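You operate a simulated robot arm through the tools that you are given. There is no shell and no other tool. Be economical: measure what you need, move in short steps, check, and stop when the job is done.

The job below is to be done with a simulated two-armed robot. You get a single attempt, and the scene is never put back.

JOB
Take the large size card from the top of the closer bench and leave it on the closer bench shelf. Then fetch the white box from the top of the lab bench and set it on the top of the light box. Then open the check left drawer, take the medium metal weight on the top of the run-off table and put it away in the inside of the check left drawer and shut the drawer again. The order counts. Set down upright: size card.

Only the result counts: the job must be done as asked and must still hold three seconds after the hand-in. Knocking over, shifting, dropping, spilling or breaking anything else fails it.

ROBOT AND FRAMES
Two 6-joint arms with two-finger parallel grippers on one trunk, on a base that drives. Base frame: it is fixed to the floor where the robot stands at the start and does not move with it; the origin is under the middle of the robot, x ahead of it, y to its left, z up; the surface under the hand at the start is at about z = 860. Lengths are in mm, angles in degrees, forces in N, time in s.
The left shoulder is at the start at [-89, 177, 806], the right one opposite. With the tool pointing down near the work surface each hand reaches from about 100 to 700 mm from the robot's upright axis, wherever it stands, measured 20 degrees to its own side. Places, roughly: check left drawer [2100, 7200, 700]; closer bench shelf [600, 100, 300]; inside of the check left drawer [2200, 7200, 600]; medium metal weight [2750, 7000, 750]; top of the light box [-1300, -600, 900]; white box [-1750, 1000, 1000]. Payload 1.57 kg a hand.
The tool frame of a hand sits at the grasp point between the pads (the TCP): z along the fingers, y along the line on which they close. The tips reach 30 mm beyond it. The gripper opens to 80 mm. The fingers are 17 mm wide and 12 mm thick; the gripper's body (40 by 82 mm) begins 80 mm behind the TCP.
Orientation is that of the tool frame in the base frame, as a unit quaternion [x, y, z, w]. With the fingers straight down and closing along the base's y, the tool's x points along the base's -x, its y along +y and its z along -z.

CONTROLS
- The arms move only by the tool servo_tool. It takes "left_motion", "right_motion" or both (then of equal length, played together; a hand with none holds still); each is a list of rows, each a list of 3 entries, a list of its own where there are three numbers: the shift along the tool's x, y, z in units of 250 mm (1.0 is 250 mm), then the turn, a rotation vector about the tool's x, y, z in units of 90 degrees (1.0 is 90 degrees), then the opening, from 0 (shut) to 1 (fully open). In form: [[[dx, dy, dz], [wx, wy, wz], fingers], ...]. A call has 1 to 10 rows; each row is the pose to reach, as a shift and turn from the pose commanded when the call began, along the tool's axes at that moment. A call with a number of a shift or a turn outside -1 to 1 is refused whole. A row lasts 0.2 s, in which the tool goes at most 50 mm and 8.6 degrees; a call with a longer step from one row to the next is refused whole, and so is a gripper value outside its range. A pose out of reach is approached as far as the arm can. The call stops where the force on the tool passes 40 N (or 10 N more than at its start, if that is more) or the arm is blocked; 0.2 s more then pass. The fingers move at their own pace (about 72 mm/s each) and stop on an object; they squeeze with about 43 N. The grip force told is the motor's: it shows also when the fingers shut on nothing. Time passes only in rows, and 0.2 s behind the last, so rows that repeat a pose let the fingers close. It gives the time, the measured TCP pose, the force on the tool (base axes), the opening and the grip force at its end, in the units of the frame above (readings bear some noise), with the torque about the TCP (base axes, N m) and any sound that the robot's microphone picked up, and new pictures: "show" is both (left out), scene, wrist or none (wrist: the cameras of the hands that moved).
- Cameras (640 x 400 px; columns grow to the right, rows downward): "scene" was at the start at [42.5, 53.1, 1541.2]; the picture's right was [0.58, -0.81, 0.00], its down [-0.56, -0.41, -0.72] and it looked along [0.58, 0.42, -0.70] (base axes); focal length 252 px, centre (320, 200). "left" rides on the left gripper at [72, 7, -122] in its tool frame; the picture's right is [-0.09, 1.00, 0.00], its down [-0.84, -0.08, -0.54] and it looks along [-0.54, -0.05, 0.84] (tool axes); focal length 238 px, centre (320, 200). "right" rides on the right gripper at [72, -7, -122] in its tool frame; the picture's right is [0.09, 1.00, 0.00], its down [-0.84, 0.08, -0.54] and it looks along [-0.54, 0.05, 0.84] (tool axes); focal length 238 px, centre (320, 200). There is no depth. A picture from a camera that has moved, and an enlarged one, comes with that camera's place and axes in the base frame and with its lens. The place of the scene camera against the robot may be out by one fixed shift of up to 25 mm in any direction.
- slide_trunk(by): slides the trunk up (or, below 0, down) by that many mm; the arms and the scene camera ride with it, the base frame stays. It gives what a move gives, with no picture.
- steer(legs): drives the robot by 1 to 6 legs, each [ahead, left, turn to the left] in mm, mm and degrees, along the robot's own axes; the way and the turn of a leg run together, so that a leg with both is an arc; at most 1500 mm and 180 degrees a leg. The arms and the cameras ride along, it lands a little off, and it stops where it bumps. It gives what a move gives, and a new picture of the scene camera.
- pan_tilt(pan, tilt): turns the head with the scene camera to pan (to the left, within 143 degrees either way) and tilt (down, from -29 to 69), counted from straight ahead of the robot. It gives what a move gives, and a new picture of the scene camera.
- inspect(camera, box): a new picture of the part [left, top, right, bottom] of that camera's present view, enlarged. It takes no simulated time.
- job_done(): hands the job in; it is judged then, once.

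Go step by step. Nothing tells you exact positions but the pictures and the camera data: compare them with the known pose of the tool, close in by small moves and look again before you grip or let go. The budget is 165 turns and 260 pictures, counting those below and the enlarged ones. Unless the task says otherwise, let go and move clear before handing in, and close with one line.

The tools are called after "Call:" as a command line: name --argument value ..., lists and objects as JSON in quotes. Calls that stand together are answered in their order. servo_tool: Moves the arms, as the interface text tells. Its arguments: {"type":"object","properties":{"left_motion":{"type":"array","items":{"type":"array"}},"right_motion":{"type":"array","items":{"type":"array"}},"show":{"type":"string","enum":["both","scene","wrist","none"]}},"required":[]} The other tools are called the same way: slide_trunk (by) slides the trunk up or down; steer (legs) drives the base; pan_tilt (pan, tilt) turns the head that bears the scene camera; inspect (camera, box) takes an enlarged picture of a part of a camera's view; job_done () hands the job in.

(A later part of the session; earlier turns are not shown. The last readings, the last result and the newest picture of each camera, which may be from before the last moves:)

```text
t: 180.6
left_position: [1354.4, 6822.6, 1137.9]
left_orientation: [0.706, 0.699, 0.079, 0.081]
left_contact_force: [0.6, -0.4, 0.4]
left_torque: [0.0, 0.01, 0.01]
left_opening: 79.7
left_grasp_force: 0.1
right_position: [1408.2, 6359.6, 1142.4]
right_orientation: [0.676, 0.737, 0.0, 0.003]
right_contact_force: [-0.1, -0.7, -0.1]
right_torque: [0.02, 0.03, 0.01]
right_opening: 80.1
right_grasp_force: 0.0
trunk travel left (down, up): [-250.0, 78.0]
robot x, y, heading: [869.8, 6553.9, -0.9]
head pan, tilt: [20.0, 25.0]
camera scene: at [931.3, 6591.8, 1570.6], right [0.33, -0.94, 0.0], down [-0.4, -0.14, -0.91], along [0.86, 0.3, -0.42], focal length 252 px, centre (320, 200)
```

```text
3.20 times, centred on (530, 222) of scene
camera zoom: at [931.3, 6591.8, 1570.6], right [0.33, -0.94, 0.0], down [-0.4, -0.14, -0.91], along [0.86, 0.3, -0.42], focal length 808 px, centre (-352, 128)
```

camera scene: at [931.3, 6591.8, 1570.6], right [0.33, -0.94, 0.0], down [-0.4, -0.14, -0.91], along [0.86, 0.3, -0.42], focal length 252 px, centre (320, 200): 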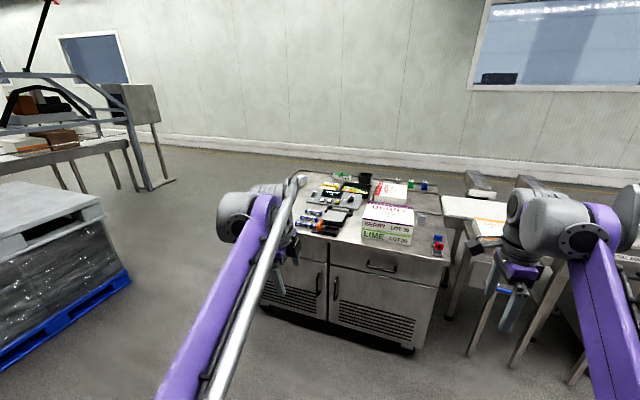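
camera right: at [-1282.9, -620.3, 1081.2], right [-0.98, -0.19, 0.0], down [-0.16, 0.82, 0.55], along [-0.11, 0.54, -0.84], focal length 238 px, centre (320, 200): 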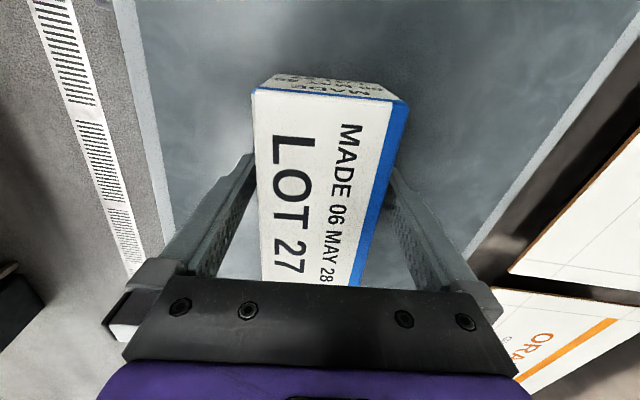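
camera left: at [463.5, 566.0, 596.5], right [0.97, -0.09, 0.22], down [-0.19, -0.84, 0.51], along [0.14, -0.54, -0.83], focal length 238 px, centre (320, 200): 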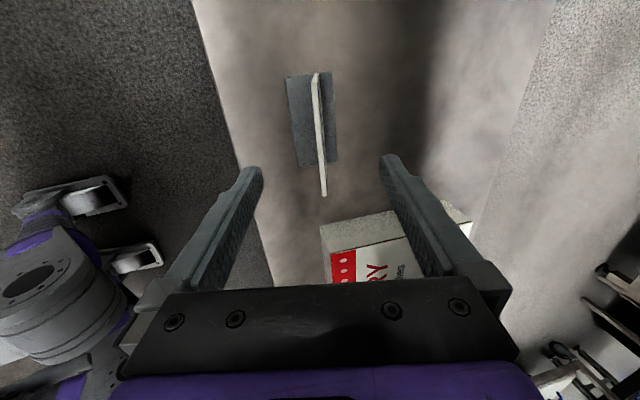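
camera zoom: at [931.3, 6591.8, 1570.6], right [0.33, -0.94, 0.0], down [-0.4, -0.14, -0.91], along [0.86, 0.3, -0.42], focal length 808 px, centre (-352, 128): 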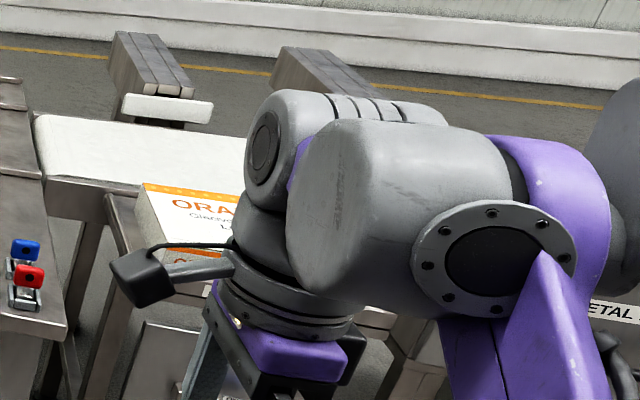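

I raise the trunk and go closer for a better look at the tops.

Call:
slide_trunk --by 75

Call:
steer --legs '[[230, 350, 0.9]]'

Call:
pan_tilt --pan 0 --tilt 28

Call:
inspect --camera "scene" --box '[220, 150, 420, 275]'

```text
t: 181.7
left_position: [1355.3, 6823.2, 1212.5]
left_orientation: [0.707, 0.698, 0.08, 0.08]
left_contact_force: [0.2, 0.5, 0.1]
left_torque: [0.0, 0.01, -0.04]
left_opening: 80.0
left_grasp_force: 0.0
right_position: [1407.7, 6360.5, 1218.9]
right_orientation: [0.676, 0.737, -0.001, 0.003]
right_contact_force: [-0.9, -0.6, 0.2]
right_torque: [-0.03, 0.01, -0.02]
right_opening: 80.0
right_grasp_force: 0.0
trunk travel left (down, up): [-325.0, 3.0]
robot x, y, heading: [869.3, 6559.5, -0.8]
head pan, tilt: [20.0, 25.0]
```

```text
t: 185.3
left_position: [1584.5, 7176.2, 1212.4]
left_orientation: [0.703, 0.703, 0.081, 0.08]
left_contact_force: [0.5, -0.5, -0.9]
left_torque: [0.01, 0.0, 0.01]
left_opening: 80.1
left_grasp_force: 0.0
right_position: [1643.0, 6713.3, 1217.8]
right_orientation: [0.672, 0.741, -0.001, 0.003]
right_contact_force: [0.4, 0.1, -0.5]
right_torque: [0.03, 0.02, -0.02]
right_opening: 79.8
right_grasp_force: 0.0
trunk travel left (down, up): [-325.0, 3.0]
robot x, y, heading: [1099.4, 6901.6, -0.0]
head pan, tilt: [20.0, 25.0]
camera scene: at [1161.0, 6940.1, 1650.5], right [0.34, -0.94, 0.0], down [-0.4, -0.14, -0.91], along [0.85, 0.31, -0.42], focal length 252 px, centre (320, 200)
```

scene: 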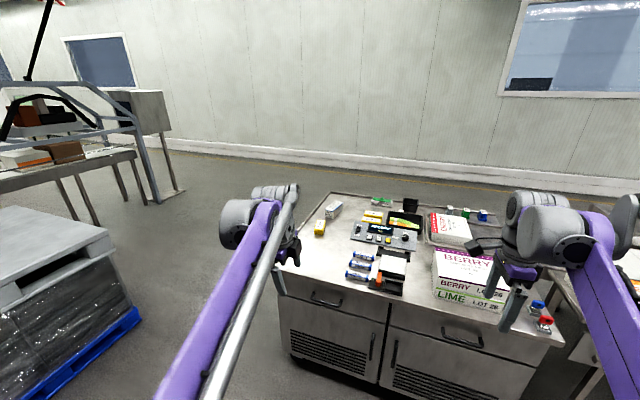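

```text
t: 186.2
left_position: [1584.7, 7176.6, 1212.5]
left_orientation: [0.703, 0.702, 0.08, 0.081]
left_contact_force: [0.4, -0.7, -0.2]
left_torque: [0.0, -0.01, 0.03]
left_opening: 80.0
left_grasp_force: 0.1
right_position: [1643.6, 6713.2, 1218.3]
right_orientation: [0.672, 0.741, 0.0, 0.003]
right_contact_force: [0.1, 0.4, 0.4]
right_torque: [0.03, 0.0, 0.04]
right_opening: 80.1
right_grasp_force: 0.0
trunk travel left (down, up): [-325.0, 3.0]
robot x, y, heading: [1101.6, 6899.8, -0.3]
head pan, tilt: [0.0, 28.0]
camera scene: at [1165.7, 6908.6, 1645.7], right [0.0, -1.0, 0.0], down [-0.47, 0.0, -0.88], along [0.88, 0.0, -0.47], focal length 252 px, centre (320, 200)
```

scene: 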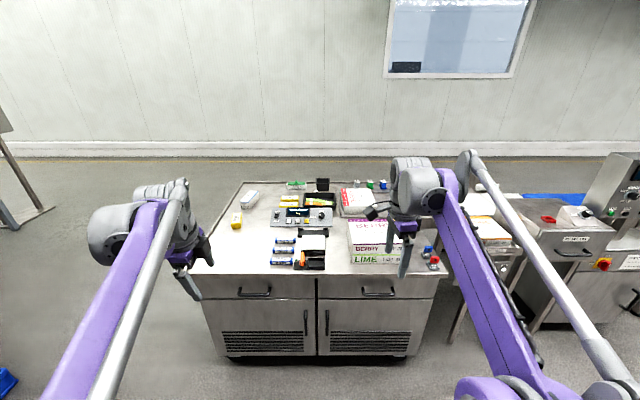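

```text
3.20 times, centred on (320, 212) of scene
camera zoom: at [1165.7, 6908.6, 1645.7], right [0.0, -1.0, 0.0], down [-0.47, 0.0, -0.88], along [0.88, 0.0, -0.47], focal length 808 px, centre (320, 160)
```

zoom: 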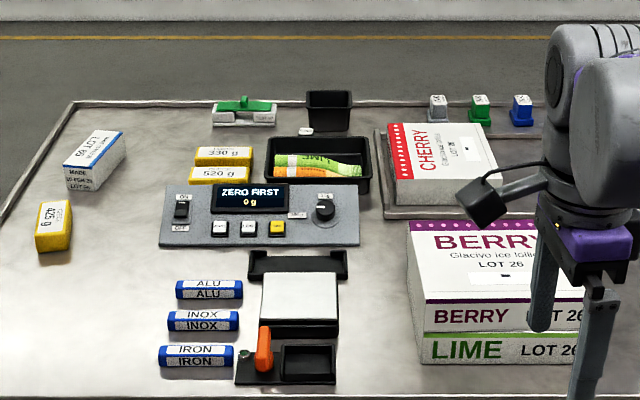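

Call:
inspect --camera "scene" --box '[225, 170, 345, 245]'

Call:
inspect --camera "scene" --box '[340, 165, 480, 285]'

```text
5.33 times, centred on (285, 208) of scene
camera zoom: at [1165.7, 6908.6, 1645.7], right [0.0, -1.0, 0.0], down [-0.47, 0.0, -0.88], along [0.88, 0.0, -0.47], focal length 1346 px, centre (507, 160)
```

zoom: 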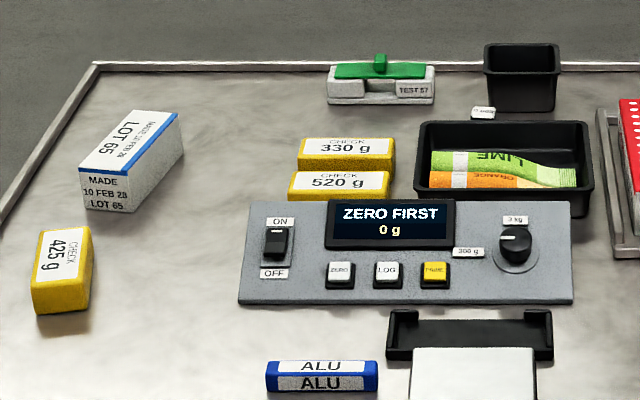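

```text
3.33 times, centred on (410, 225) of scene
camera zoom: at [1165.7, 6908.6, 1645.7], right [0.0, -1.0, 0.0], down [-0.47, 0.0, -0.88], along [0.88, 0.0, -0.47], focal length 842 px, centre (20, 117)
```

zoom: 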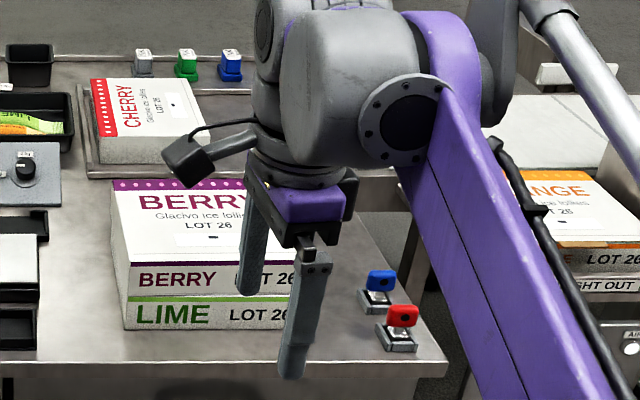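

I need a better look at the other pieces; I move the right hand out of the view.

Call:
servo_tool --right_motion '[[[-0.16, -0.08, 0], [0, 0, 0], 1], [[-0.32, -0.16, 0], [0, 0, 0], 1], [[-0.48, -0.24, 0], [0, 0, 0], 1], [[-0.64, -0.32, 0], [0, 0, 0], 1], [[-0.8, -0.4, 0], [0, 0, 0], 1], [[-0.96, -0.48, 0], [0, 0, 0], 1]]' --show "scene"

Call:
inspect --camera "scene" --box '[360, 170, 460, 280]'

Call:
inspect --camera "scene" --box '[350, 172, 400, 202]'

```text
t: 187.6
left_position: [1583.9, 7175.4, 1211.7]
left_orientation: [0.703, 0.702, 0.081, 0.079]
left_contact_force: [0.1, 0.2, -0.3]
left_torque: [-0.02, -0.02, -0.03]
left_opening: 79.9
left_grasp_force: 0.0
right_position: [1547.8, 6462.3, 1218.3]
right_orientation: [0.672, 0.741, -0.001, 0.003]
right_contact_force: [0.2, 0.4, 0.1]
right_torque: [-0.03, 0.0, -0.04]
right_opening: 79.8
right_grasp_force: 0.1
trunk travel left (down, up): [-325.0, 3.0]
robot x, y, heading: [1101.3, 6900.1, -0.1]
head pan, tilt: [0.0, 28.0]
camera scene: at [1165.5, 6907.2, 1645.7], right [0.0, -1.0, 0.0], down [-0.47, 0.0, -0.88], along [0.88, 0.0, -0.47], focal length 252 px, centre (320, 200)
```

scene: 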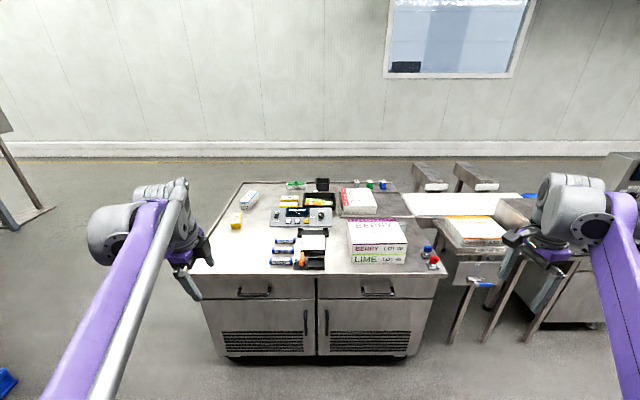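

```text
3.64 times, centred on (410, 225) of scene
camera zoom: at [1165.5, 6907.2, 1645.7], right [0.0, -1.0, 0.0], down [-0.47, 0.0, -0.88], along [0.88, 0.0, -0.47], focal length 918 px, centre (-7, 109)
```

zoom: 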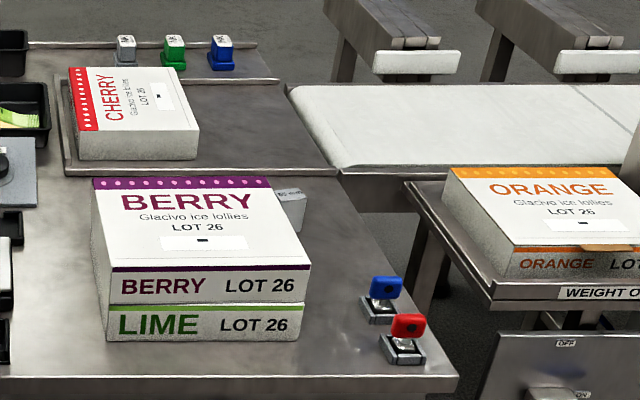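

```text
12.80 times, centred on (375, 187) of scene
camera zoom: at [1165.5, 6907.2, 1645.7], right [0.0, -1.0, 0.0], down [-0.47, 0.0, -0.88], along [0.88, 0.0, -0.47], focal length 3231 px, centre (-384, 366)
```

zoom: 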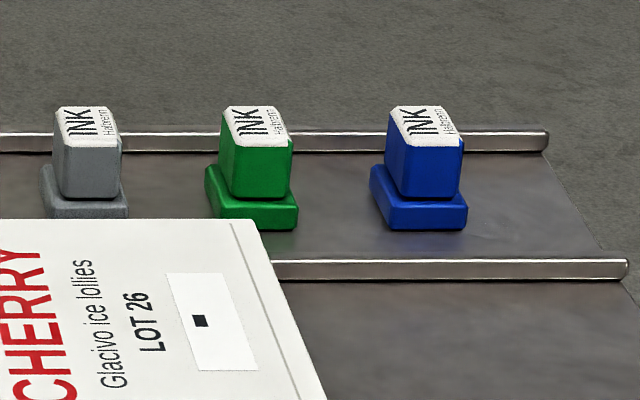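

Call:
inspect --camera "scene" --box '[385, 210, 415, 235]'

Call:
inspect --camera "scene" --box '[225, 175, 305, 275]'

```text
16.00 times, centred on (400, 222) of scene
camera zoom: at [1165.5, 6907.2, 1645.7], right [0.0, -1.0, 0.0], down [-0.47, 0.0, -0.88], along [0.88, 0.0, -0.47], focal length 4039 px, centre (-960, -160)
```

zoom: 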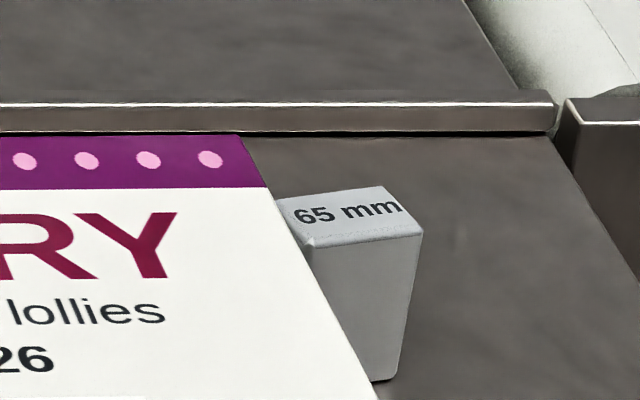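

```text
4.00 times, centred on (265, 225) of scene
camera zoom: at [1165.5, 6907.2, 1645.7], right [0.0, -1.0, 0.0], down [-0.47, 0.0, -0.88], along [0.88, 0.0, -0.47], focal length 1010 px, centre (540, 100)
```

zoom: 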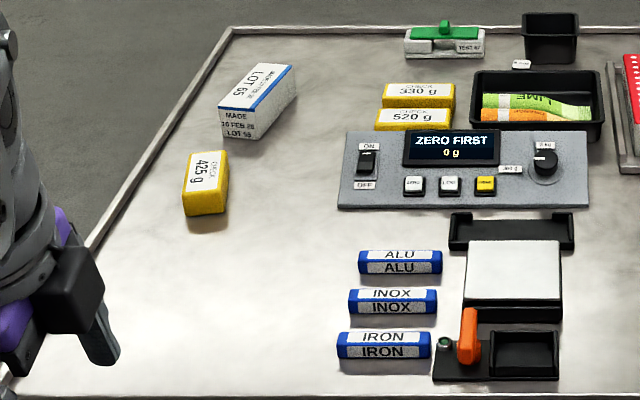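

The weights visible are yellow "CHECK" blocks 330, 425 and 520 g. I check the remaining objects before deciding.

Call:
inspect --camera "scene" --box '[275, 170, 345, 212]'

Call:
inspect --camera "scene" --box '[475, 195, 575, 260]'

Call:
inspect --camera "left" --box '[0, 0, 640, 400]'

```text
9.14 times, centred on (310, 191) of scene
camera zoom: at [1165.5, 6907.2, 1645.7], right [0.0, -1.0, 0.0], down [-0.47, 0.0, -0.88], along [0.88, 0.0, -0.47], focal length 2308 px, centre (411, 282)
```

zoom: 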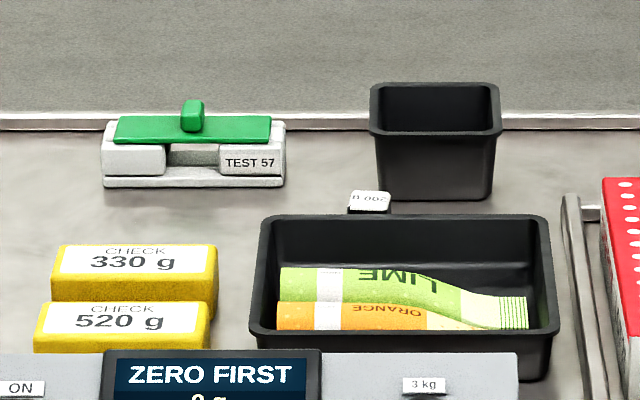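

```text
6.15 times, centred on (525, 228) of scene
camera zoom: at [1165.5, 6907.2, 1645.7], right [0.0, -1.0, 0.0], down [-0.47, 0.0, -0.88], along [0.88, 0.0, -0.47], focal length 1554 px, centre (-942, 31)
```

zoom: 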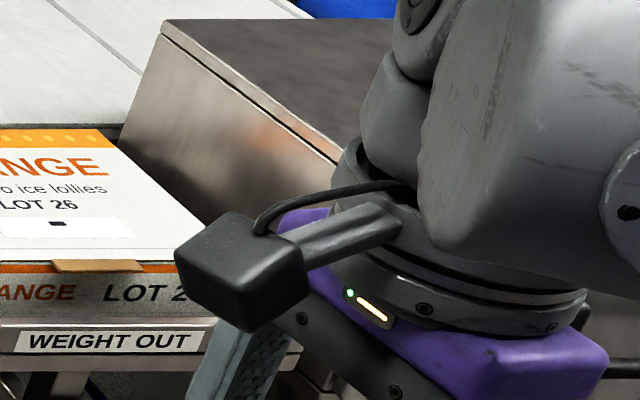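

```text
1.00 times, centred on (320, 200) of left (not enlarged: the box is as wide or as high as the picture)
camera zoom: at [1564.1, 7247.6, 1332.9], right [0.97, -0.09, 0.22], down [-0.2, -0.84, 0.51], along [0.14, -0.54, -0.83], focal length 238 px, centre (320, 200)
```

zoom: 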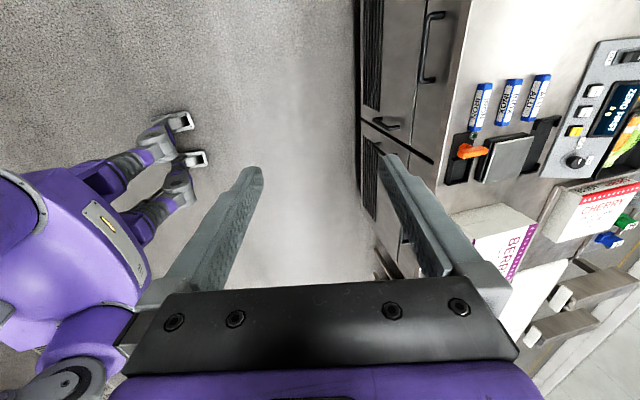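

A small block with an upside-down gram label hides behind the black tray, close to the given place. I enlarge it.

Call:
inspect --camera "scene" --box '[305, 184, 329, 199]'

```text
16.00 times, centred on (317, 192) of scene
camera zoom: at [1165.5, 6907.2, 1645.7], right [0.0, -1.0, 0.0], down [-0.47, 0.0, -0.88], along [0.88, 0.0, -0.47], focal length 4039 px, centre (368, 336)
```

zoom: 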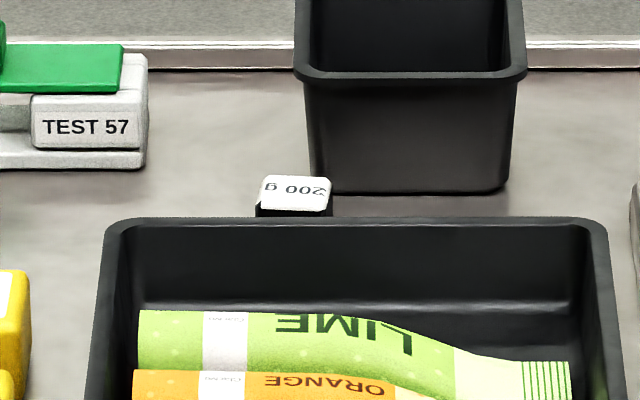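

That is the 200 g metal weight near (2771, 6939), reachable only from the table's back side. First I open the drawer: turn the left hand to point forward, closing vertically.

Call:
servo_tool --left_motion '[[[0, 0, 0.03], [-0.095, 0, 0], 1], [[0, 0, 0.06], [-0.19, 0, 0], 1], [[0, 0, 0.09], [-0.285, 0, 0], 1], [[0, 0, 0.12], [-0.38, 0, 0], 1], [[0, 0, 0.15], [-0.475, 0, 0], 1], [[0, 0, 0.18], [-0.57, 0, 0], 1], [[0, 0, 0.2], [-0.665, 0, 0], 1], [[0, 0, 0.2], [-0.76, 0, 0], 1], [[0, 0, 0.2], [-0.855, 0, 0], 1], [[0, 0, 0.2], [-0.855, 0, 0], 1]]' --show "none"

Call:
slide_trunk --by -300

Call:
pan_tilt --pan 10 --tilt 28

Call:
inspect --camera "left" --box '[0, 0, 640, 400]'

```text
t: 189.8
left_position: [1596.5, 7173.9, 1164.8]
left_orientation: [0.527, 0.528, 0.47, 0.471]
left_contact_force: [-0.5, -0.5, -0.6]
left_torque: [0.01, -0.02, 0.0]
left_opening: 80.1
left_grasp_force: 0.0
left hand out of reach, approached as far as the arm can: row 9, 10
right_position: [1548.9, 6463.9, 1219.0]
right_orientation: [0.672, 0.74, 0.0, 0.002]
right_contact_force: [0.0, -0.4, -1.0]
right_torque: [0.03, 0.01, 0.0]
right_opening: 79.9
right_grasp_force: 0.0
trunk travel left (down, up): [-325.0, 3.0]
robot x, y, heading: [1101.2, 6905.7, -0.0]
head pan, tilt: [0.0, 28.0]
```

```text
t: 192.8
left_position: [1571.9, 7175.7, 767.3]
left_orientation: [0.564, 0.568, 0.423, 0.424]
left_contact_force: [-0.4, -0.3, -0.1]
left_torque: [0.0, 0.03, 0.01]
left_opening: 80.1
left_grasp_force: 0.0
right_position: [1547.5, 6463.2, 920.0]
right_orientation: [0.672, 0.741, -0.001, 0.003]
right_contact_force: [-0.9, -0.6, 0.8]
right_torque: [0.03, 0.02, -0.01]
right_opening: 80.0
right_grasp_force: 0.1
trunk travel left (down, up): [-25.0, 303.0]
robot x, y, heading: [1103.6, 6905.7, -0.2]
head pan, tilt: [0.0, 28.0]
```

```text
t: 193.5
left_position: [1571.4, 7176.1, 766.4]
left_orientation: [0.564, 0.568, 0.424, 0.424]
left_contact_force: [0.2, -0.2, -0.5]
left_torque: [0.01, 0.0, -0.02]
left_opening: 80.1
left_grasp_force: 0.0
right_position: [1546.7, 6463.0, 918.9]
right_orientation: [0.672, 0.741, 0.0, 0.003]
right_contact_force: [-0.4, 0.0, -0.9]
right_torque: [-0.01, -0.03, 0.01]
right_opening: 80.6
right_grasp_force: 0.1
trunk travel left (down, up): [-25.0, 303.0]
robot x, y, heading: [1102.0, 6902.0, -0.2]
head pan, tilt: [10.0, 28.0]
camera scene: at [1213.7, 6924.4, 1333.9], right [0.17, -0.99, 0.0], down [-0.46, -0.08, -0.88], along [0.87, 0.15, -0.47], focal length 252 px, centre (320, 200)
```

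scene: 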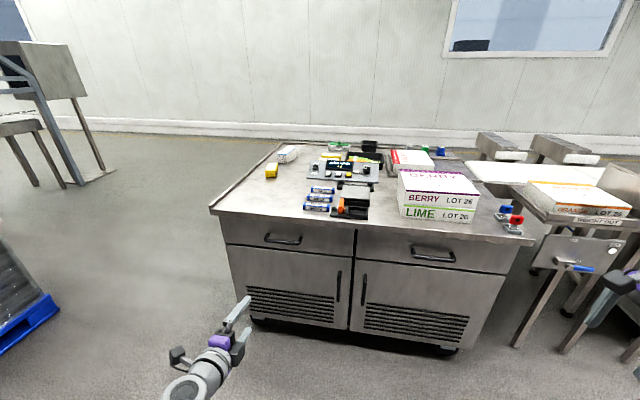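

```text
1.00 times, centred on (320, 200) of left (not enlarged: the box is as wide or as high as the picture)
camera zoom: at [1456.3, 7248.4, 807.4], right [0.28, -0.09, 0.96], down [-0.54, -0.84, 0.08], along [0.79, -0.54, -0.28], focal length 238 px, centre (320, 200)
```

zoom: 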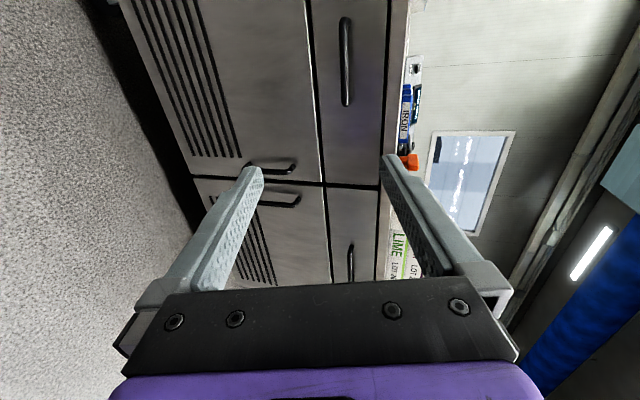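

Handle is about (2000, 7215, 702). I level the hand, align height and drive nearer.

Call:
servo_tool --left_motion '[[[0.05, -0.08, 0.024], [-0.06, 0, 0], 1], [[0.1, -0.16, 0.048], [-0.12, 0, 0], 1], [[0.156, -0.25, 0.073], [-0.181, 0, 0], 1], [[0.156, -0.25, 0.073], [-0.181, 0, 0], 1]]' --show "none"

Call:
steer --legs '[[250, 0, 0]]'

Call:
inspect --camera "left" --box '[0, 0, 640, 400]'

```text
t: 194.5
left_position: [1574.2, 7203.0, 701.0]
left_orientation: [0.525, 0.593, 0.419, 0.444]
left_contact_force: [0.1, 0.2, -0.7]
left_torque: [0.02, 0.0, -0.01]
left_opening: 80.0
left_grasp_force: 0.1
left hand out of reach, approached as far as the arm can: row 1, 2, 3, 4
right_position: [1546.3, 6463.3, 919.0]
right_orientation: [0.672, 0.741, 0.0, 0.003]
right_contact_force: [0.8, -0.1, 0.9]
right_torque: [0.04, -0.01, -0.01]
right_opening: 79.8
right_grasp_force: 0.1
trunk travel left (down, up): [-25.0, 303.0]
robot x, y, heading: [1098.2, 6902.6, 0.1]
head pan, tilt: [10.0, 28.0]
```

```text
t: 196.3
left_position: [1818.3, 7203.4, 698.9]
left_orientation: [0.525, 0.593, 0.418, 0.445]
left_contact_force: [0.0, 0.5, 0.1]
left_torque: [-0.04, 0.0, -0.02]
left_opening: 79.9
left_grasp_force: 0.1
right_position: [1791.5, 6462.3, 919.7]
right_orientation: [0.671, 0.741, -0.001, 0.003]
right_contact_force: [0.8, 0.7, -0.1]
right_torque: [-0.03, -0.03, 0.02]
right_opening: 80.2
right_grasp_force: 0.0
trunk travel left (down, up): [-25.0, 303.0]
robot x, y, heading: [1346.2, 6899.2, -0.1]
head pan, tilt: [10.0, 28.0]
camera scene: at [1457.7, 6923.9, 1333.9], right [0.17, -0.99, 0.0], down [-0.46, -0.08, -0.88], along [0.87, 0.15, -0.47], focal length 252 px, centre (320, 200)
```

scene: 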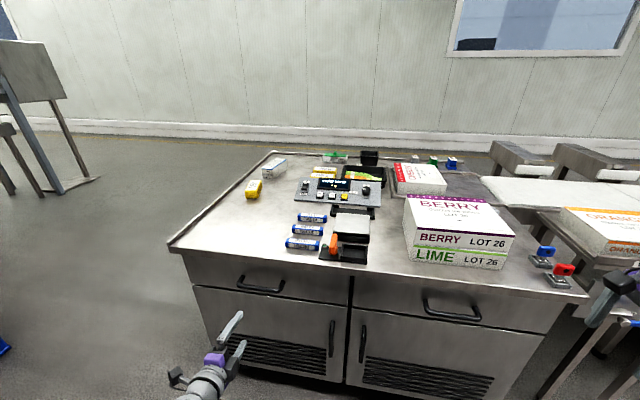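

```text
1.00 times, centred on (320, 200) of left (not enlarged: the box is as wide or as high as the picture)
camera zoom: at [1697.6, 7272.4, 730.5], right [0.25, 0.01, 0.97], down [-0.5, -0.86, 0.14], along [0.83, -0.52, -0.22], focal length 238 px, centre (320, 200)
```

zoom: 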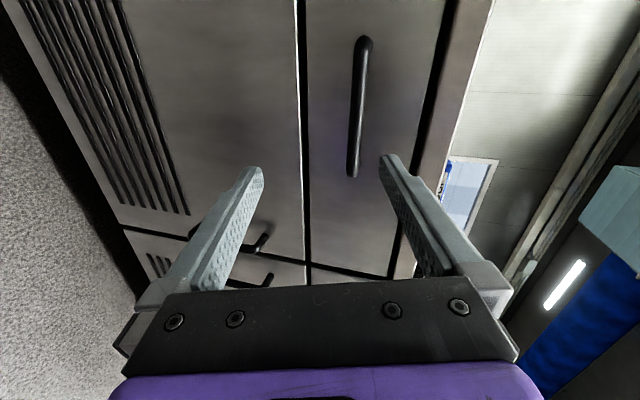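

The hand is tilted 15° but the handle sits between the fingers' heights. I drive 130 mm closer and look.

Call:
steer --legs '[[130, 0, 0]]'

Call:
inspect --camera "left" --box '[0, 0, 640, 400]'

```text
t: 197.6
left_position: [1948.6, 7202.2, 699.1]
left_orientation: [0.525, 0.593, 0.419, 0.444]
left_contact_force: [0.1, 0.7, -1.0]
left_torque: [0.03, -0.01, 0.02]
left_opening: 80.3
left_grasp_force: 0.1
right_position: [1922.6, 6462.0, 918.5]
right_orientation: [0.672, 0.74, -0.001, 0.003]
right_contact_force: [-0.2, -0.4, -0.3]
right_torque: [0.03, 0.05, 0.01]
right_opening: 79.9
right_grasp_force: 0.1
trunk travel left (down, up): [-25.0, 303.0]
robot x, y, heading: [1470.7, 6901.4, -0.1]
head pan, tilt: [10.0, 28.0]
camera scene: at [1589.2, 6923.5, 1333.9], right [0.17, -0.99, 0.0], down [-0.46, -0.08, -0.88], along [0.87, 0.15, -0.47], focal length 252 px, centre (320, 200)
```

scene: 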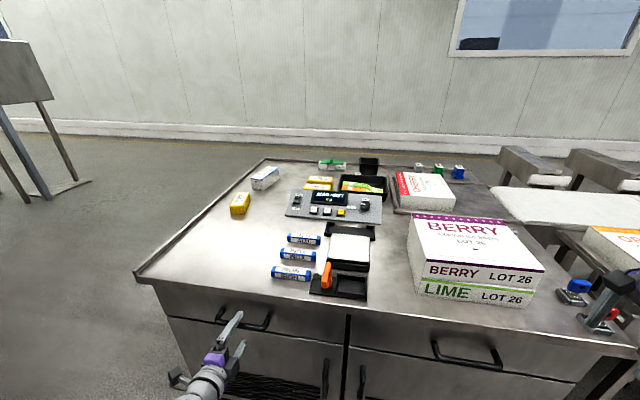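

```text
1.00 times, centred on (320, 200) of left (not enlarged: the box is as wide or as high as the picture)
camera zoom: at [1829.2, 7271.8, 730.5], right [0.25, 0.01, 0.97], down [-0.5, -0.86, 0.14], along [0.83, -0.52, -0.22], focal length 238 px, centre (320, 200)
```

zoom: 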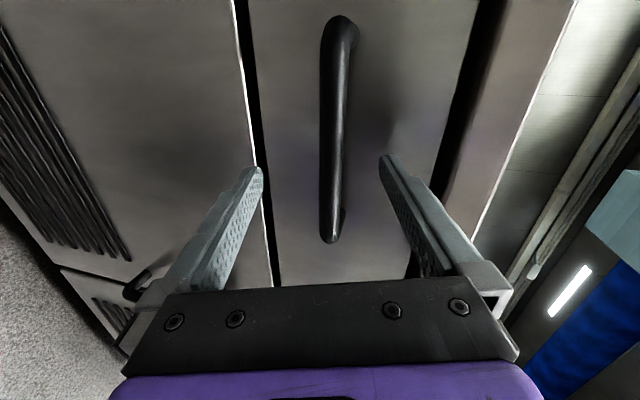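

The bar lies centered between the fingers, ~30–40 mm ahead. I drive the last bit and close.

Call:
steer --legs '[[38, 0, 0]]'

Call:
inspect --camera "left" --box '[160, 0, 480, 300]'

```text
t: 198.5
left_position: [1974.6, 7202.9, 699.1]
left_orientation: [0.524, 0.593, 0.419, 0.445]
left_contact_force: [-3.0, -0.8, 2.0]
left_torque: [0.04, -0.19, -0.05]
left_opening: 79.9
left_grasp_force: 0.0
right_position: [1952.7, 6461.8, 919.8]
right_orientation: [0.672, 0.741, 0.0, 0.003]
right_contact_force: [0.1, 0.5, 0.3]
right_torque: [0.01, 0.03, 0.0]
right_opening: 79.7
right_grasp_force: 0.1
trunk travel left (down, up): [-25.0, 303.0]
robot x, y, heading: [1503.4, 6902.4, -0.1]
head pan, tilt: [10.0, 28.0]
stopped in leg 1: the force on the tool passed its limit at 103 N (the readings are from after the stop); the commanded pose is now the measured one
camera scene: at [1617.9, 6923.6, 1333.9], right [0.17, -0.99, 0.0], down [-0.46, -0.08, -0.88], along [0.87, 0.15, -0.47], focal length 252 px, centre (320, 200)
```

scene: 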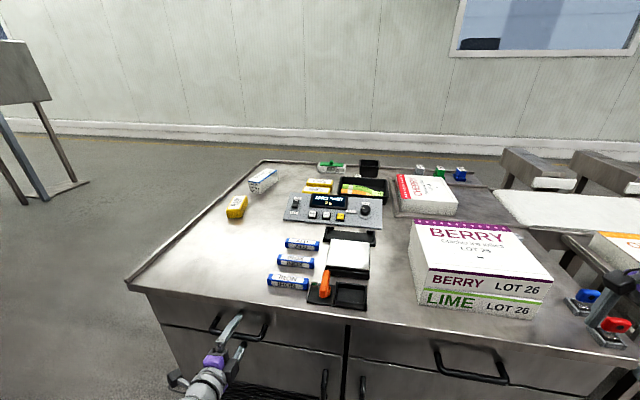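

```text
1.33 times, centred on (320, 150) of left
camera zoom: at [1853.9, 7271.3, 730.3], right [0.25, 0.01, 0.97], down [-0.5, -0.86, 0.14], along [0.83, -0.52, -0.21], focal length 318 px, centre (320, 267)
```

zoom: 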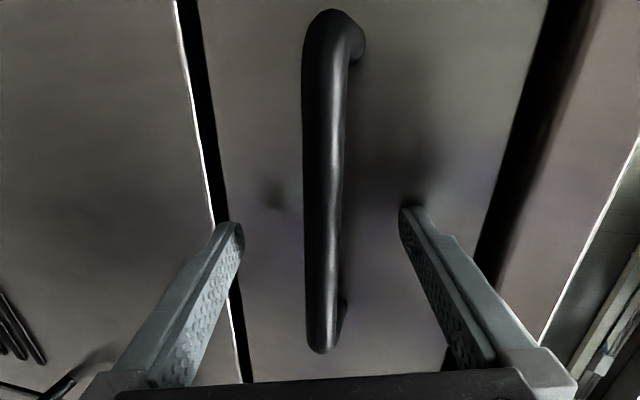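

The tips touch the drawer face (x≈2004), with the bar between the fingers. I close on the bar.

Call:
servo_tool --left_motion '[[[0, 0, -0.012], [0, 0, 0], 1], [[0, 0, -0.012], [0, 0, 0], 0], [[0, 0, -0.012], [0, 0, 0], 0], [[0, 0, -0.012], [0, 0, 0], 0], [[0, 0, -0.012], [0, 0, 0], 0]]' --show "wrist"

```text
t: 199.7
left_position: [1971.8, 7203.7, 701.0]
left_orientation: [0.523, 0.593, 0.42, 0.445]
left_contact_force: [1.9, 2.5, 17.5]
left_torque: [0.42, -0.06, -0.29]
left_opening: 17.2
left_grasp_force: 32.0
right_position: [1951.3, 6461.3, 918.6]
right_orientation: [0.672, 0.741, 0.0, 0.004]
right_contact_force: [-0.7, 0.0, 0.0]
right_torque: [-0.01, 0.03, 0.01]
right_opening: 80.0
right_grasp_force: 0.0
trunk travel left (down, up): [-25.0, 303.0]
robot x, y, heading: [1507.7, 6903.1, -0.3]
head pan, tilt: [10.0, 28.0]
camera left: at [1851.4, 7271.7, 731.8], right [0.25, 0.01, 0.97], down [-0.5, -0.86, 0.14], along [0.83, -0.51, -0.21], focal length 238 px, centre (320, 200)
```

left: 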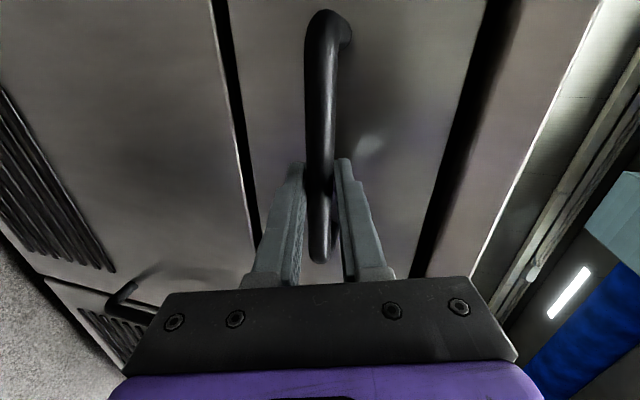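

The handle is gripped. I pull by driving back.

Call:
steer --legs '[[-120, 0, 0]]'

```text
t: 200.4
left_position: [1970.3, 7203.9, 701.3]
left_orientation: [0.524, 0.593, 0.419, 0.445]
left_contact_force: [1.3, -0.1, 3.3]
left_torque: [0.64, -0.03, -0.02]
left_opening: 17.5
left_grasp_force: 32.2
right_position: [1948.9, 6462.0, 918.6]
right_orientation: [0.671, 0.741, 0.0, 0.003]
right_contact_force: [0.2, -0.4, 0.2]
right_torque: [-0.03, -0.02, 0.02]
right_opening: 80.2
right_grasp_force: 0.0
trunk travel left (down, up): [-25.0, 303.0]
robot x, y, heading: [1502.9, 6904.7, -0.1]
head pan, tilt: [10.0, 28.0]
stopped in leg 1: the force on the tool passed its limit at 52 N (the readings are from after the stop); the commanded pose is now the measured one
camera scene: at [1615.5, 6923.5, 1333.9], right [0.17, -0.99, 0.0], down [-0.46, -0.08, -0.88], along [0.87, 0.15, -0.47], focal length 252 px, centre (320, 200)
```

scene: 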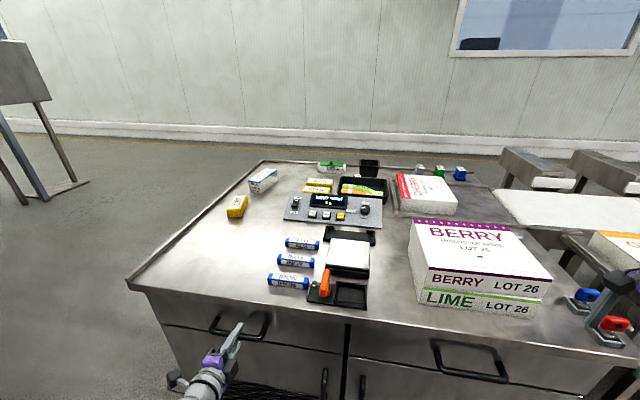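

The base jerk tripped the limit; I pull gently with the arm instead.

Call:
servo_tool --left_motion '[[[0.0006, -0.003, -0.012], [0, 0, 0], 0], [[0.0013, -0.006, -0.023], [0, 0, 0], 0], [[0.002, -0.009, -0.035], [0, 0, 0], 0], [[0.003, -0.012, -0.047], [0, 0, 0], 0], [[0.0035, -0.016, -0.062], [0, 0, 0], 0], [[0.0043, -0.02, -0.077], [0, 0, 0], 0]]' --show "none"

```text
t: 201.8
left_position: [1951.3, 7202.4, 701.2]
left_orientation: [0.524, 0.594, 0.418, 0.445]
left_contact_force: [1.9, -0.8, -0.3]
left_torque: [0.5, -0.01, -0.53]
left_opening: 17.2
left_grasp_force: 32.4
right_position: [1949.2, 6461.1, 918.6]
right_orientation: [0.672, 0.741, 0.0, 0.002]
right_contact_force: [0.8, 0.0, 1.3]
right_torque: [0.0, 0.0, -0.04]
right_opening: 80.1
right_grasp_force: 0.0
trunk travel left (down, up): [-25.0, 303.0]
robot x, y, heading: [1501.3, 6903.0, 0.1]
head pan, tilt: [10.0, 28.0]
```

It slides. I pull further.

Call:
servo_tool --left_motion '[[[0.001, -0.005, -0.02], [0, 0, 0], 0], [[0.003, -0.013, -0.051], [0, 0, 0], 0], [[0.005, -0.023, -0.09], [0, 0, 0], 0], [[0.007, -0.033, -0.129], [0, 0, 0], 0], [[0.0095, -0.043, -0.168], [0, 0, 0], 0], [[0.0115, -0.053, -0.207], [0, 0, 0], 0], [[0.0137, -0.063, -0.246], [0, 0, 0], 0], [[0.0158, -0.073, -0.285], [0, 0, 0], 0], [[0.018, -0.083, -0.324], [0, 0, 0], 0], [[0.02, -0.093, -0.36], [0, 0, 0], 0]]' --show "scene"

```text
t: 204.0
left_position: [1857.0, 7202.6, 701.6]
left_orientation: [0.523, 0.595, 0.418, 0.445]
left_contact_force: [0.2, 5.1, 20.4]
left_torque: [0.51, -0.04, -0.55]
left_opening: 17.3
left_grasp_force: 32.0
right_position: [1949.3, 6462.5, 920.3]
right_orientation: [0.672, 0.74, 0.0, 0.003]
right_contact_force: [-0.1, -1.1, -0.2]
right_torque: [-0.02, 0.02, 0.03]
right_opening: 80.2
right_grasp_force: 0.2
trunk travel left (down, up): [-25.0, 303.0]
robot x, y, heading: [1500.7, 6905.3, 0.0]
head pan, tilt: [10.0, 28.0]
camera scene: at [1614.5, 6923.4, 1334.1], right [0.17, -0.99, 0.0], down [-0.46, -0.08, -0.88], along [0.87, 0.15, -0.47], focal length 252 px, centre (320, 200)
```

scene: 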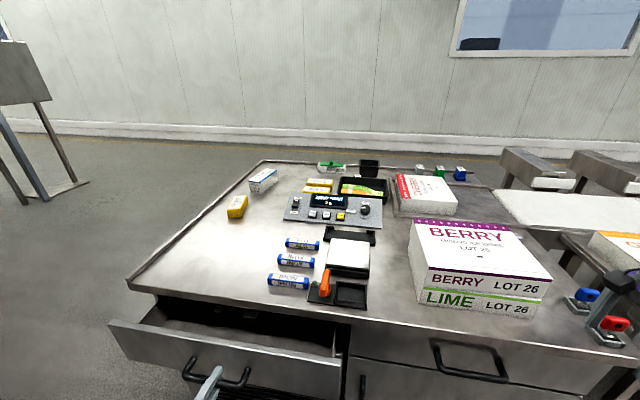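

Drawer is ~115 mm open. I pull another ~110 mm.

Call:
servo_tool --left_motion '[[[0.001, 0.003, -0.022], [0, 0, 0], 0], [[0.003, -0.005, -0.055], [0, 0, 0], 0], [[0.005, -0.015, -0.094], [0, 0, 0], 0], [[0.007, -0.025, -0.133], [0, 0, 0], 0], [[0.0095, -0.035, -0.172], [0, 0, 0], 0], [[0.012, -0.046, -0.215], [0, 0, 0], 0], [[0.0145, -0.057, -0.26], [0, 0, 0], 0], [[0.017, -0.069, -0.305], [0, 0, 0], 0], [[0.019, -0.081, -0.35], [0, 0, 0], 0], [[0.022, -0.095, -0.4], [0, 0, 0], 0]]' --show "scene"

```text
t: 204.8
left_position: [1833.2, 7202.6, 702.3]
left_orientation: [0.527, 0.595, 0.415, 0.441]
left_contact_force: [-1.6, 1.9, -26.7]
left_torque: [0.79, 0.13, 0.13]
left_opening: 17.2
left_grasp_force: 32.8
right_position: [1949.3, 6463.3, 919.3]
right_orientation: [0.671, 0.741, -0.001, 0.002]
right_contact_force: [0.0, 0.2, 0.1]
right_torque: [-0.01, -0.01, 0.0]
right_opening: 79.8
right_grasp_force: 0.1
trunk travel left (down, up): [-25.0, 303.0]
robot x, y, heading: [1504.4, 6905.1, 0.1]
head pan, tilt: [10.0, 28.0]
stopped in row 4 (left hand): the force on the tool passed its limit at 42 N (the readings are from after the stop); the commanded pose is now the measured one
camera scene: at [1616.6, 6924.8, 1333.8], right [0.17, -0.99, 0.0], down [-0.46, -0.08, -0.88], along [0.87, 0.15, -0.47], focal length 252 px, centre (320, 200)
```

scene: 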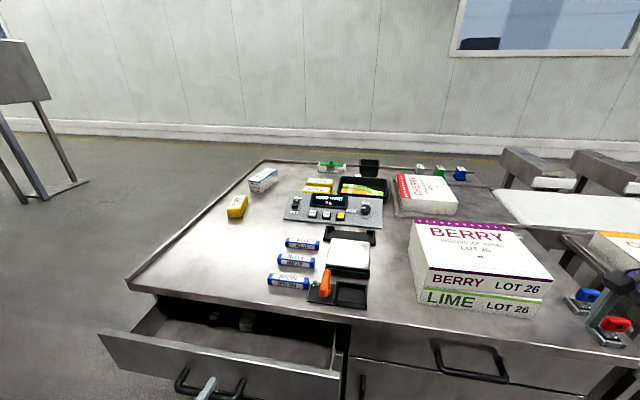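

Call:
servo_tool --left_motion '[[[0, -0.003, 0.001], [0, 0, 0], 0], [[0.001, -0.007, -0.02], [0, 0, 0], 0], [[0.003, -0.014, -0.05], [0, 0, 0], 0], [[0.005, -0.023, -0.08], [0, 0, 0], 0], [[0.006, -0.031, -0.11], [0, 0, 0], 0], [[0.008, -0.039, -0.14], [0, 0, 0], 0], [[0.0095, -0.046, -0.17], [0, 0, 0], 0], [[0.011, -0.054, -0.2], [0, 0, 0], 0]]' --show "none"

```text
t: 206.1
left_position: [1804.1, 7203.7, 701.5]
left_orientation: [0.528, 0.596, 0.414, 0.441]
left_contact_force: [-1.1, -1.3, -21.2]
left_torque: [0.77, 0.13, 0.34]
left_opening: 17.3
left_grasp_force: 32.0
right_position: [1950.2, 6462.8, 919.1]
right_orientation: [0.672, 0.741, 0.0, 0.003]
right_contact_force: [-0.8, -1.0, -0.3]
right_torque: [0.03, -0.02, -0.01]
right_opening: 79.9
right_grasp_force: 0.0
trunk travel left (down, up): [-25.0, 303.0]
robot x, y, heading: [1504.0, 6901.4, -0.2]
head pan, tilt: [10.0, 28.0]
stopped in row 6 (left hand): the force on the tool passed its limit at 44 N (the readings are from after the stop); the commanded pose is now the measured one
```

Call:
servo_tool --left_motion '[[[0, -0.005, 0.001], [0, 0, 0], 0], [[0.001, -0.009, -0.014], [0, 0, 0], 0], [[0.002, -0.015, -0.034], [0, 0, 0], 0], [[0.003, -0.021, -0.054], [0, 0, 0], 0], [[0.0045, -0.027, -0.078], [0, 0, 0], 0], [[0.006, -0.035, -0.104], [0, 0, 0], 0], [[0.0075, -0.043, -0.13], [0, 0, 0], 0], [[0.009, -0.051, -0.156], [0, 0, 0], 0], [[0.0105, -0.058, -0.182], [0, 0, 0], 0]]' --show "scene"

```text
t: 207.4
left_position: [1795.7, 7211.0, 702.6]
left_orientation: [0.53, 0.597, 0.411, 0.44]
left_contact_force: [-2.1, -4.6, -16.6]
left_torque: [0.64, 0.17, 0.01]
left_opening: 17.3
left_grasp_force: 32.2
right_position: [1948.8, 6462.2, 918.5]
right_orientation: [0.672, 0.74, -0.001, 0.003]
right_contact_force: [0.2, -0.5, -0.2]
right_torque: [0.0, 0.01, 0.0]
right_opening: 80.4
right_grasp_force: 0.1
trunk travel left (down, up): [-25.0, 303.0]
robot x, y, heading: [1502.5, 6899.5, -0.0]
head pan, tilt: [10.0, 28.0]
stopped in row 6 (left hand): the force on the tool passed its limit at 56 N (the readings are from after the stop); the commanded pose is now the measured one
camera scene: at [1616.0, 6923.5, 1333.9], right [0.17, -0.99, 0.0], down [-0.46, -0.08, -0.88], along [0.87, 0.15, -0.47], focal length 252 px, centre (320, 200)
```

scene: 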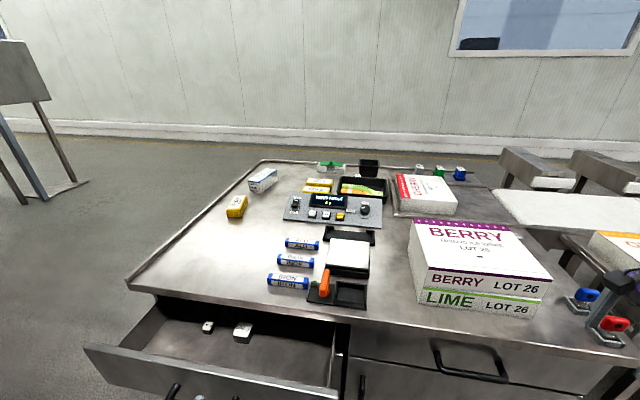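

The drawer is ~180 mm open. I enlarge its inside.

Call:
inspect --camera "scene" --box '[80, 285, 360, 400]'

```text
2.29 times, centred on (220, 342) of scene
camera zoom: at [1616.0, 6923.5, 1333.9], right [0.17, -0.99, 0.0], down [-0.46, -0.08, -0.88], along [0.87, 0.15, -0.47], focal length 577 px, centre (549, -126)
```

zoom: 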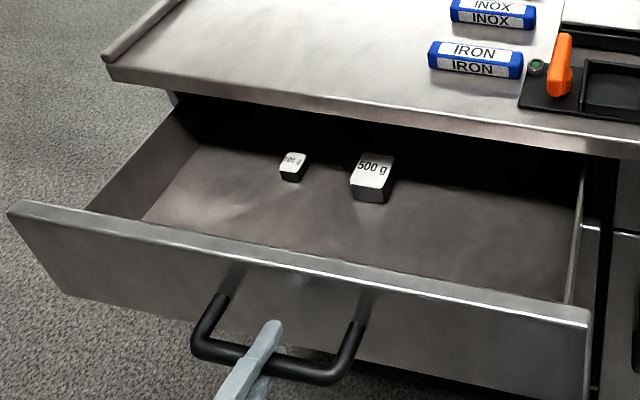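

Inside are the 100 g and 500 g weights, confirming the 200 g piece is the medium one. I release the handle and back away.

Call:
servo_tool --left_motion '[[[0, 0, 0], [0, 0, 0], 1], [[0, 0, 0], [0, 0, 0], 1], [[0, 0, 0], [0, 0, 0], 1], [[0, 0, 0], [0, 0, 0], 1]]' --show "wrist"

```text
t: 208.4
left_position: [1795.3, 7211.7, 702.8]
left_orientation: [0.529, 0.596, 0.412, 0.442]
left_contact_force: [-0.2, -0.7, -0.5]
left_torque: [0.04, -0.01, -0.02]
left_opening: 79.8
left_grasp_force: 0.1
right_position: [1949.6, 6461.6, 920.1]
right_orientation: [0.671, 0.741, -0.001, 0.003]
right_contact_force: [-0.1, -1.0, 0.2]
right_torque: [-0.02, 0.01, 0.01]
right_opening: 79.8
right_grasp_force: 0.1
trunk travel left (down, up): [-25.0, 303.0]
robot x, y, heading: [1503.8, 6903.7, -0.4]
head pan, tilt: [10.0, 28.0]
camera left: at [1675.9, 7281.5, 735.5], right [0.27, 0.01, 0.96], down [-0.5, -0.85, 0.15], along [0.82, -0.52, -0.23], focal length 238 px, centre (320, 200)
```

left: 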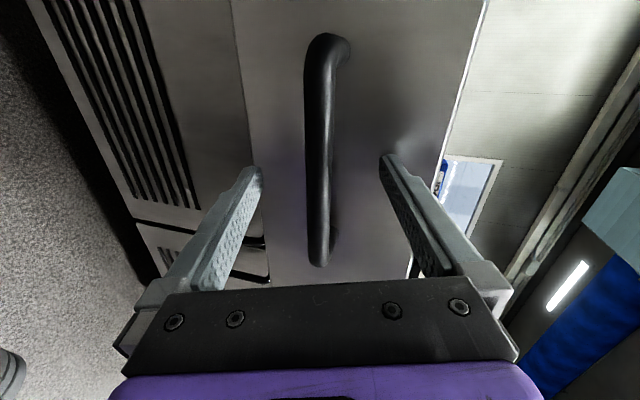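

Released. I back off and drive around the table's left end to its rear, checking the way.

Call:
steer --legs '[[-200, 0, 0]]'

Call:
slide_trunk --by 300

Call:
pan_tilt --pan 45 --tilt 25

```text
t: 210.0
left_position: [1596.2, 7211.6, 703.3]
left_orientation: [0.53, 0.595, 0.412, 0.442]
left_contact_force: [0.1, 0.4, 0.4]
left_torque: [0.0, 0.0, 0.01]
left_opening: 80.0
left_grasp_force: 0.1
right_position: [1747.2, 6461.9, 918.7]
right_orientation: [0.673, 0.74, -0.001, 0.003]
right_contact_force: [-0.5, 0.1, 0.1]
right_torque: [-0.03, -0.02, 0.04]
right_opening: 80.0
right_grasp_force: 0.1
trunk travel left (down, up): [-25.0, 303.0]
robot x, y, heading: [1303.7, 6905.0, -0.4]
head pan, tilt: [10.0, 28.0]
camera scene: at [1415.2, 6923.9, 1333.9], right [0.17, -0.99, 0.0], down [-0.46, -0.08, -0.88], along [0.87, 0.15, -0.47], focal length 252 px, centre (320, 200)
```

scene: 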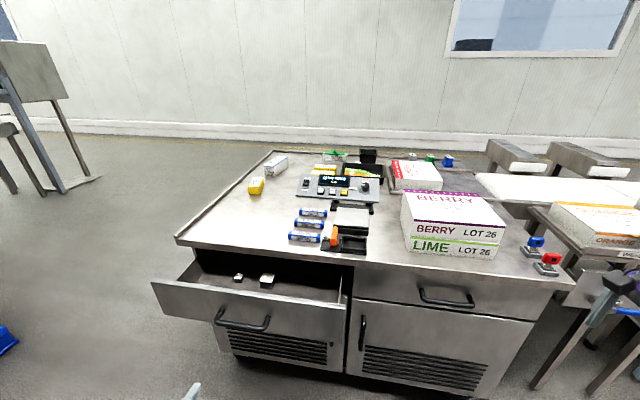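

```text
t: 213.0
left_position: [1637.4, 7218.4, 1028.9]
left_orientation: [0.517, 0.581, 0.428, 0.461]
left_contact_force: [-0.7, 1.5, 0.1]
left_torque: [0.0, 0.01, 0.01]
left_opening: 80.2
left_grasp_force: 0.1
right_position: [1747.6, 6461.8, 1218.6]
right_orientation: [0.673, 0.739, -0.001, 0.003]
right_contact_force: [0.4, 0.4, 0.4]
right_torque: [-0.02, 0.0, 0.0]
right_opening: 80.4
right_grasp_force: 0.0
trunk travel left (down, up): [-325.0, 3.0]
robot x, y, heading: [1305.6, 6907.0, -0.3]
head pan, tilt: [10.0, 28.0]
```

```text
t: 214.0
left_position: [1636.5, 7219.7, 1029.4]
left_orientation: [0.516, 0.581, 0.428, 0.461]
left_contact_force: [0.6, 0.0, -0.1]
left_torque: [-0.04, 0.0, 0.03]
left_opening: 80.0
left_grasp_force: 0.1
right_position: [1747.6, 6461.9, 1219.0]
right_orientation: [0.673, 0.74, -0.001, 0.003]
right_contact_force: [0.6, 0.2, 1.4]
right_torque: [-0.01, 0.01, 0.01]
right_opening: 80.4
right_grasp_force: 0.1
trunk travel left (down, up): [-325.0, 3.0]
robot x, y, heading: [1303.0, 6903.8, -0.4]
head pan, tilt: [45.0, 25.0]
camera scene: at [1342.3, 6973.6, 1650.5], right [0.7, -0.71, 0.0], down [-0.3, -0.3, -0.91], along [0.65, 0.64, -0.42], focal length 252 px, centre (320, 200)
```

scene: 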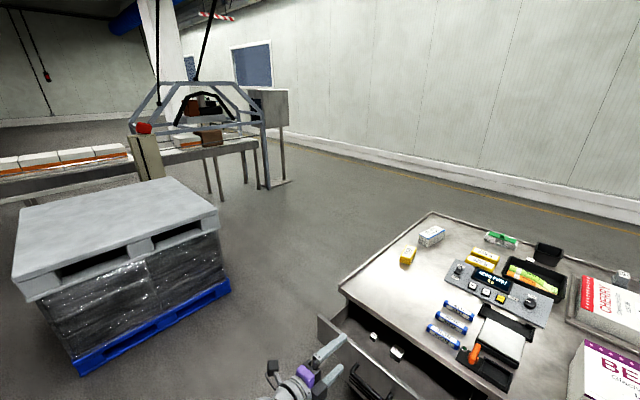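

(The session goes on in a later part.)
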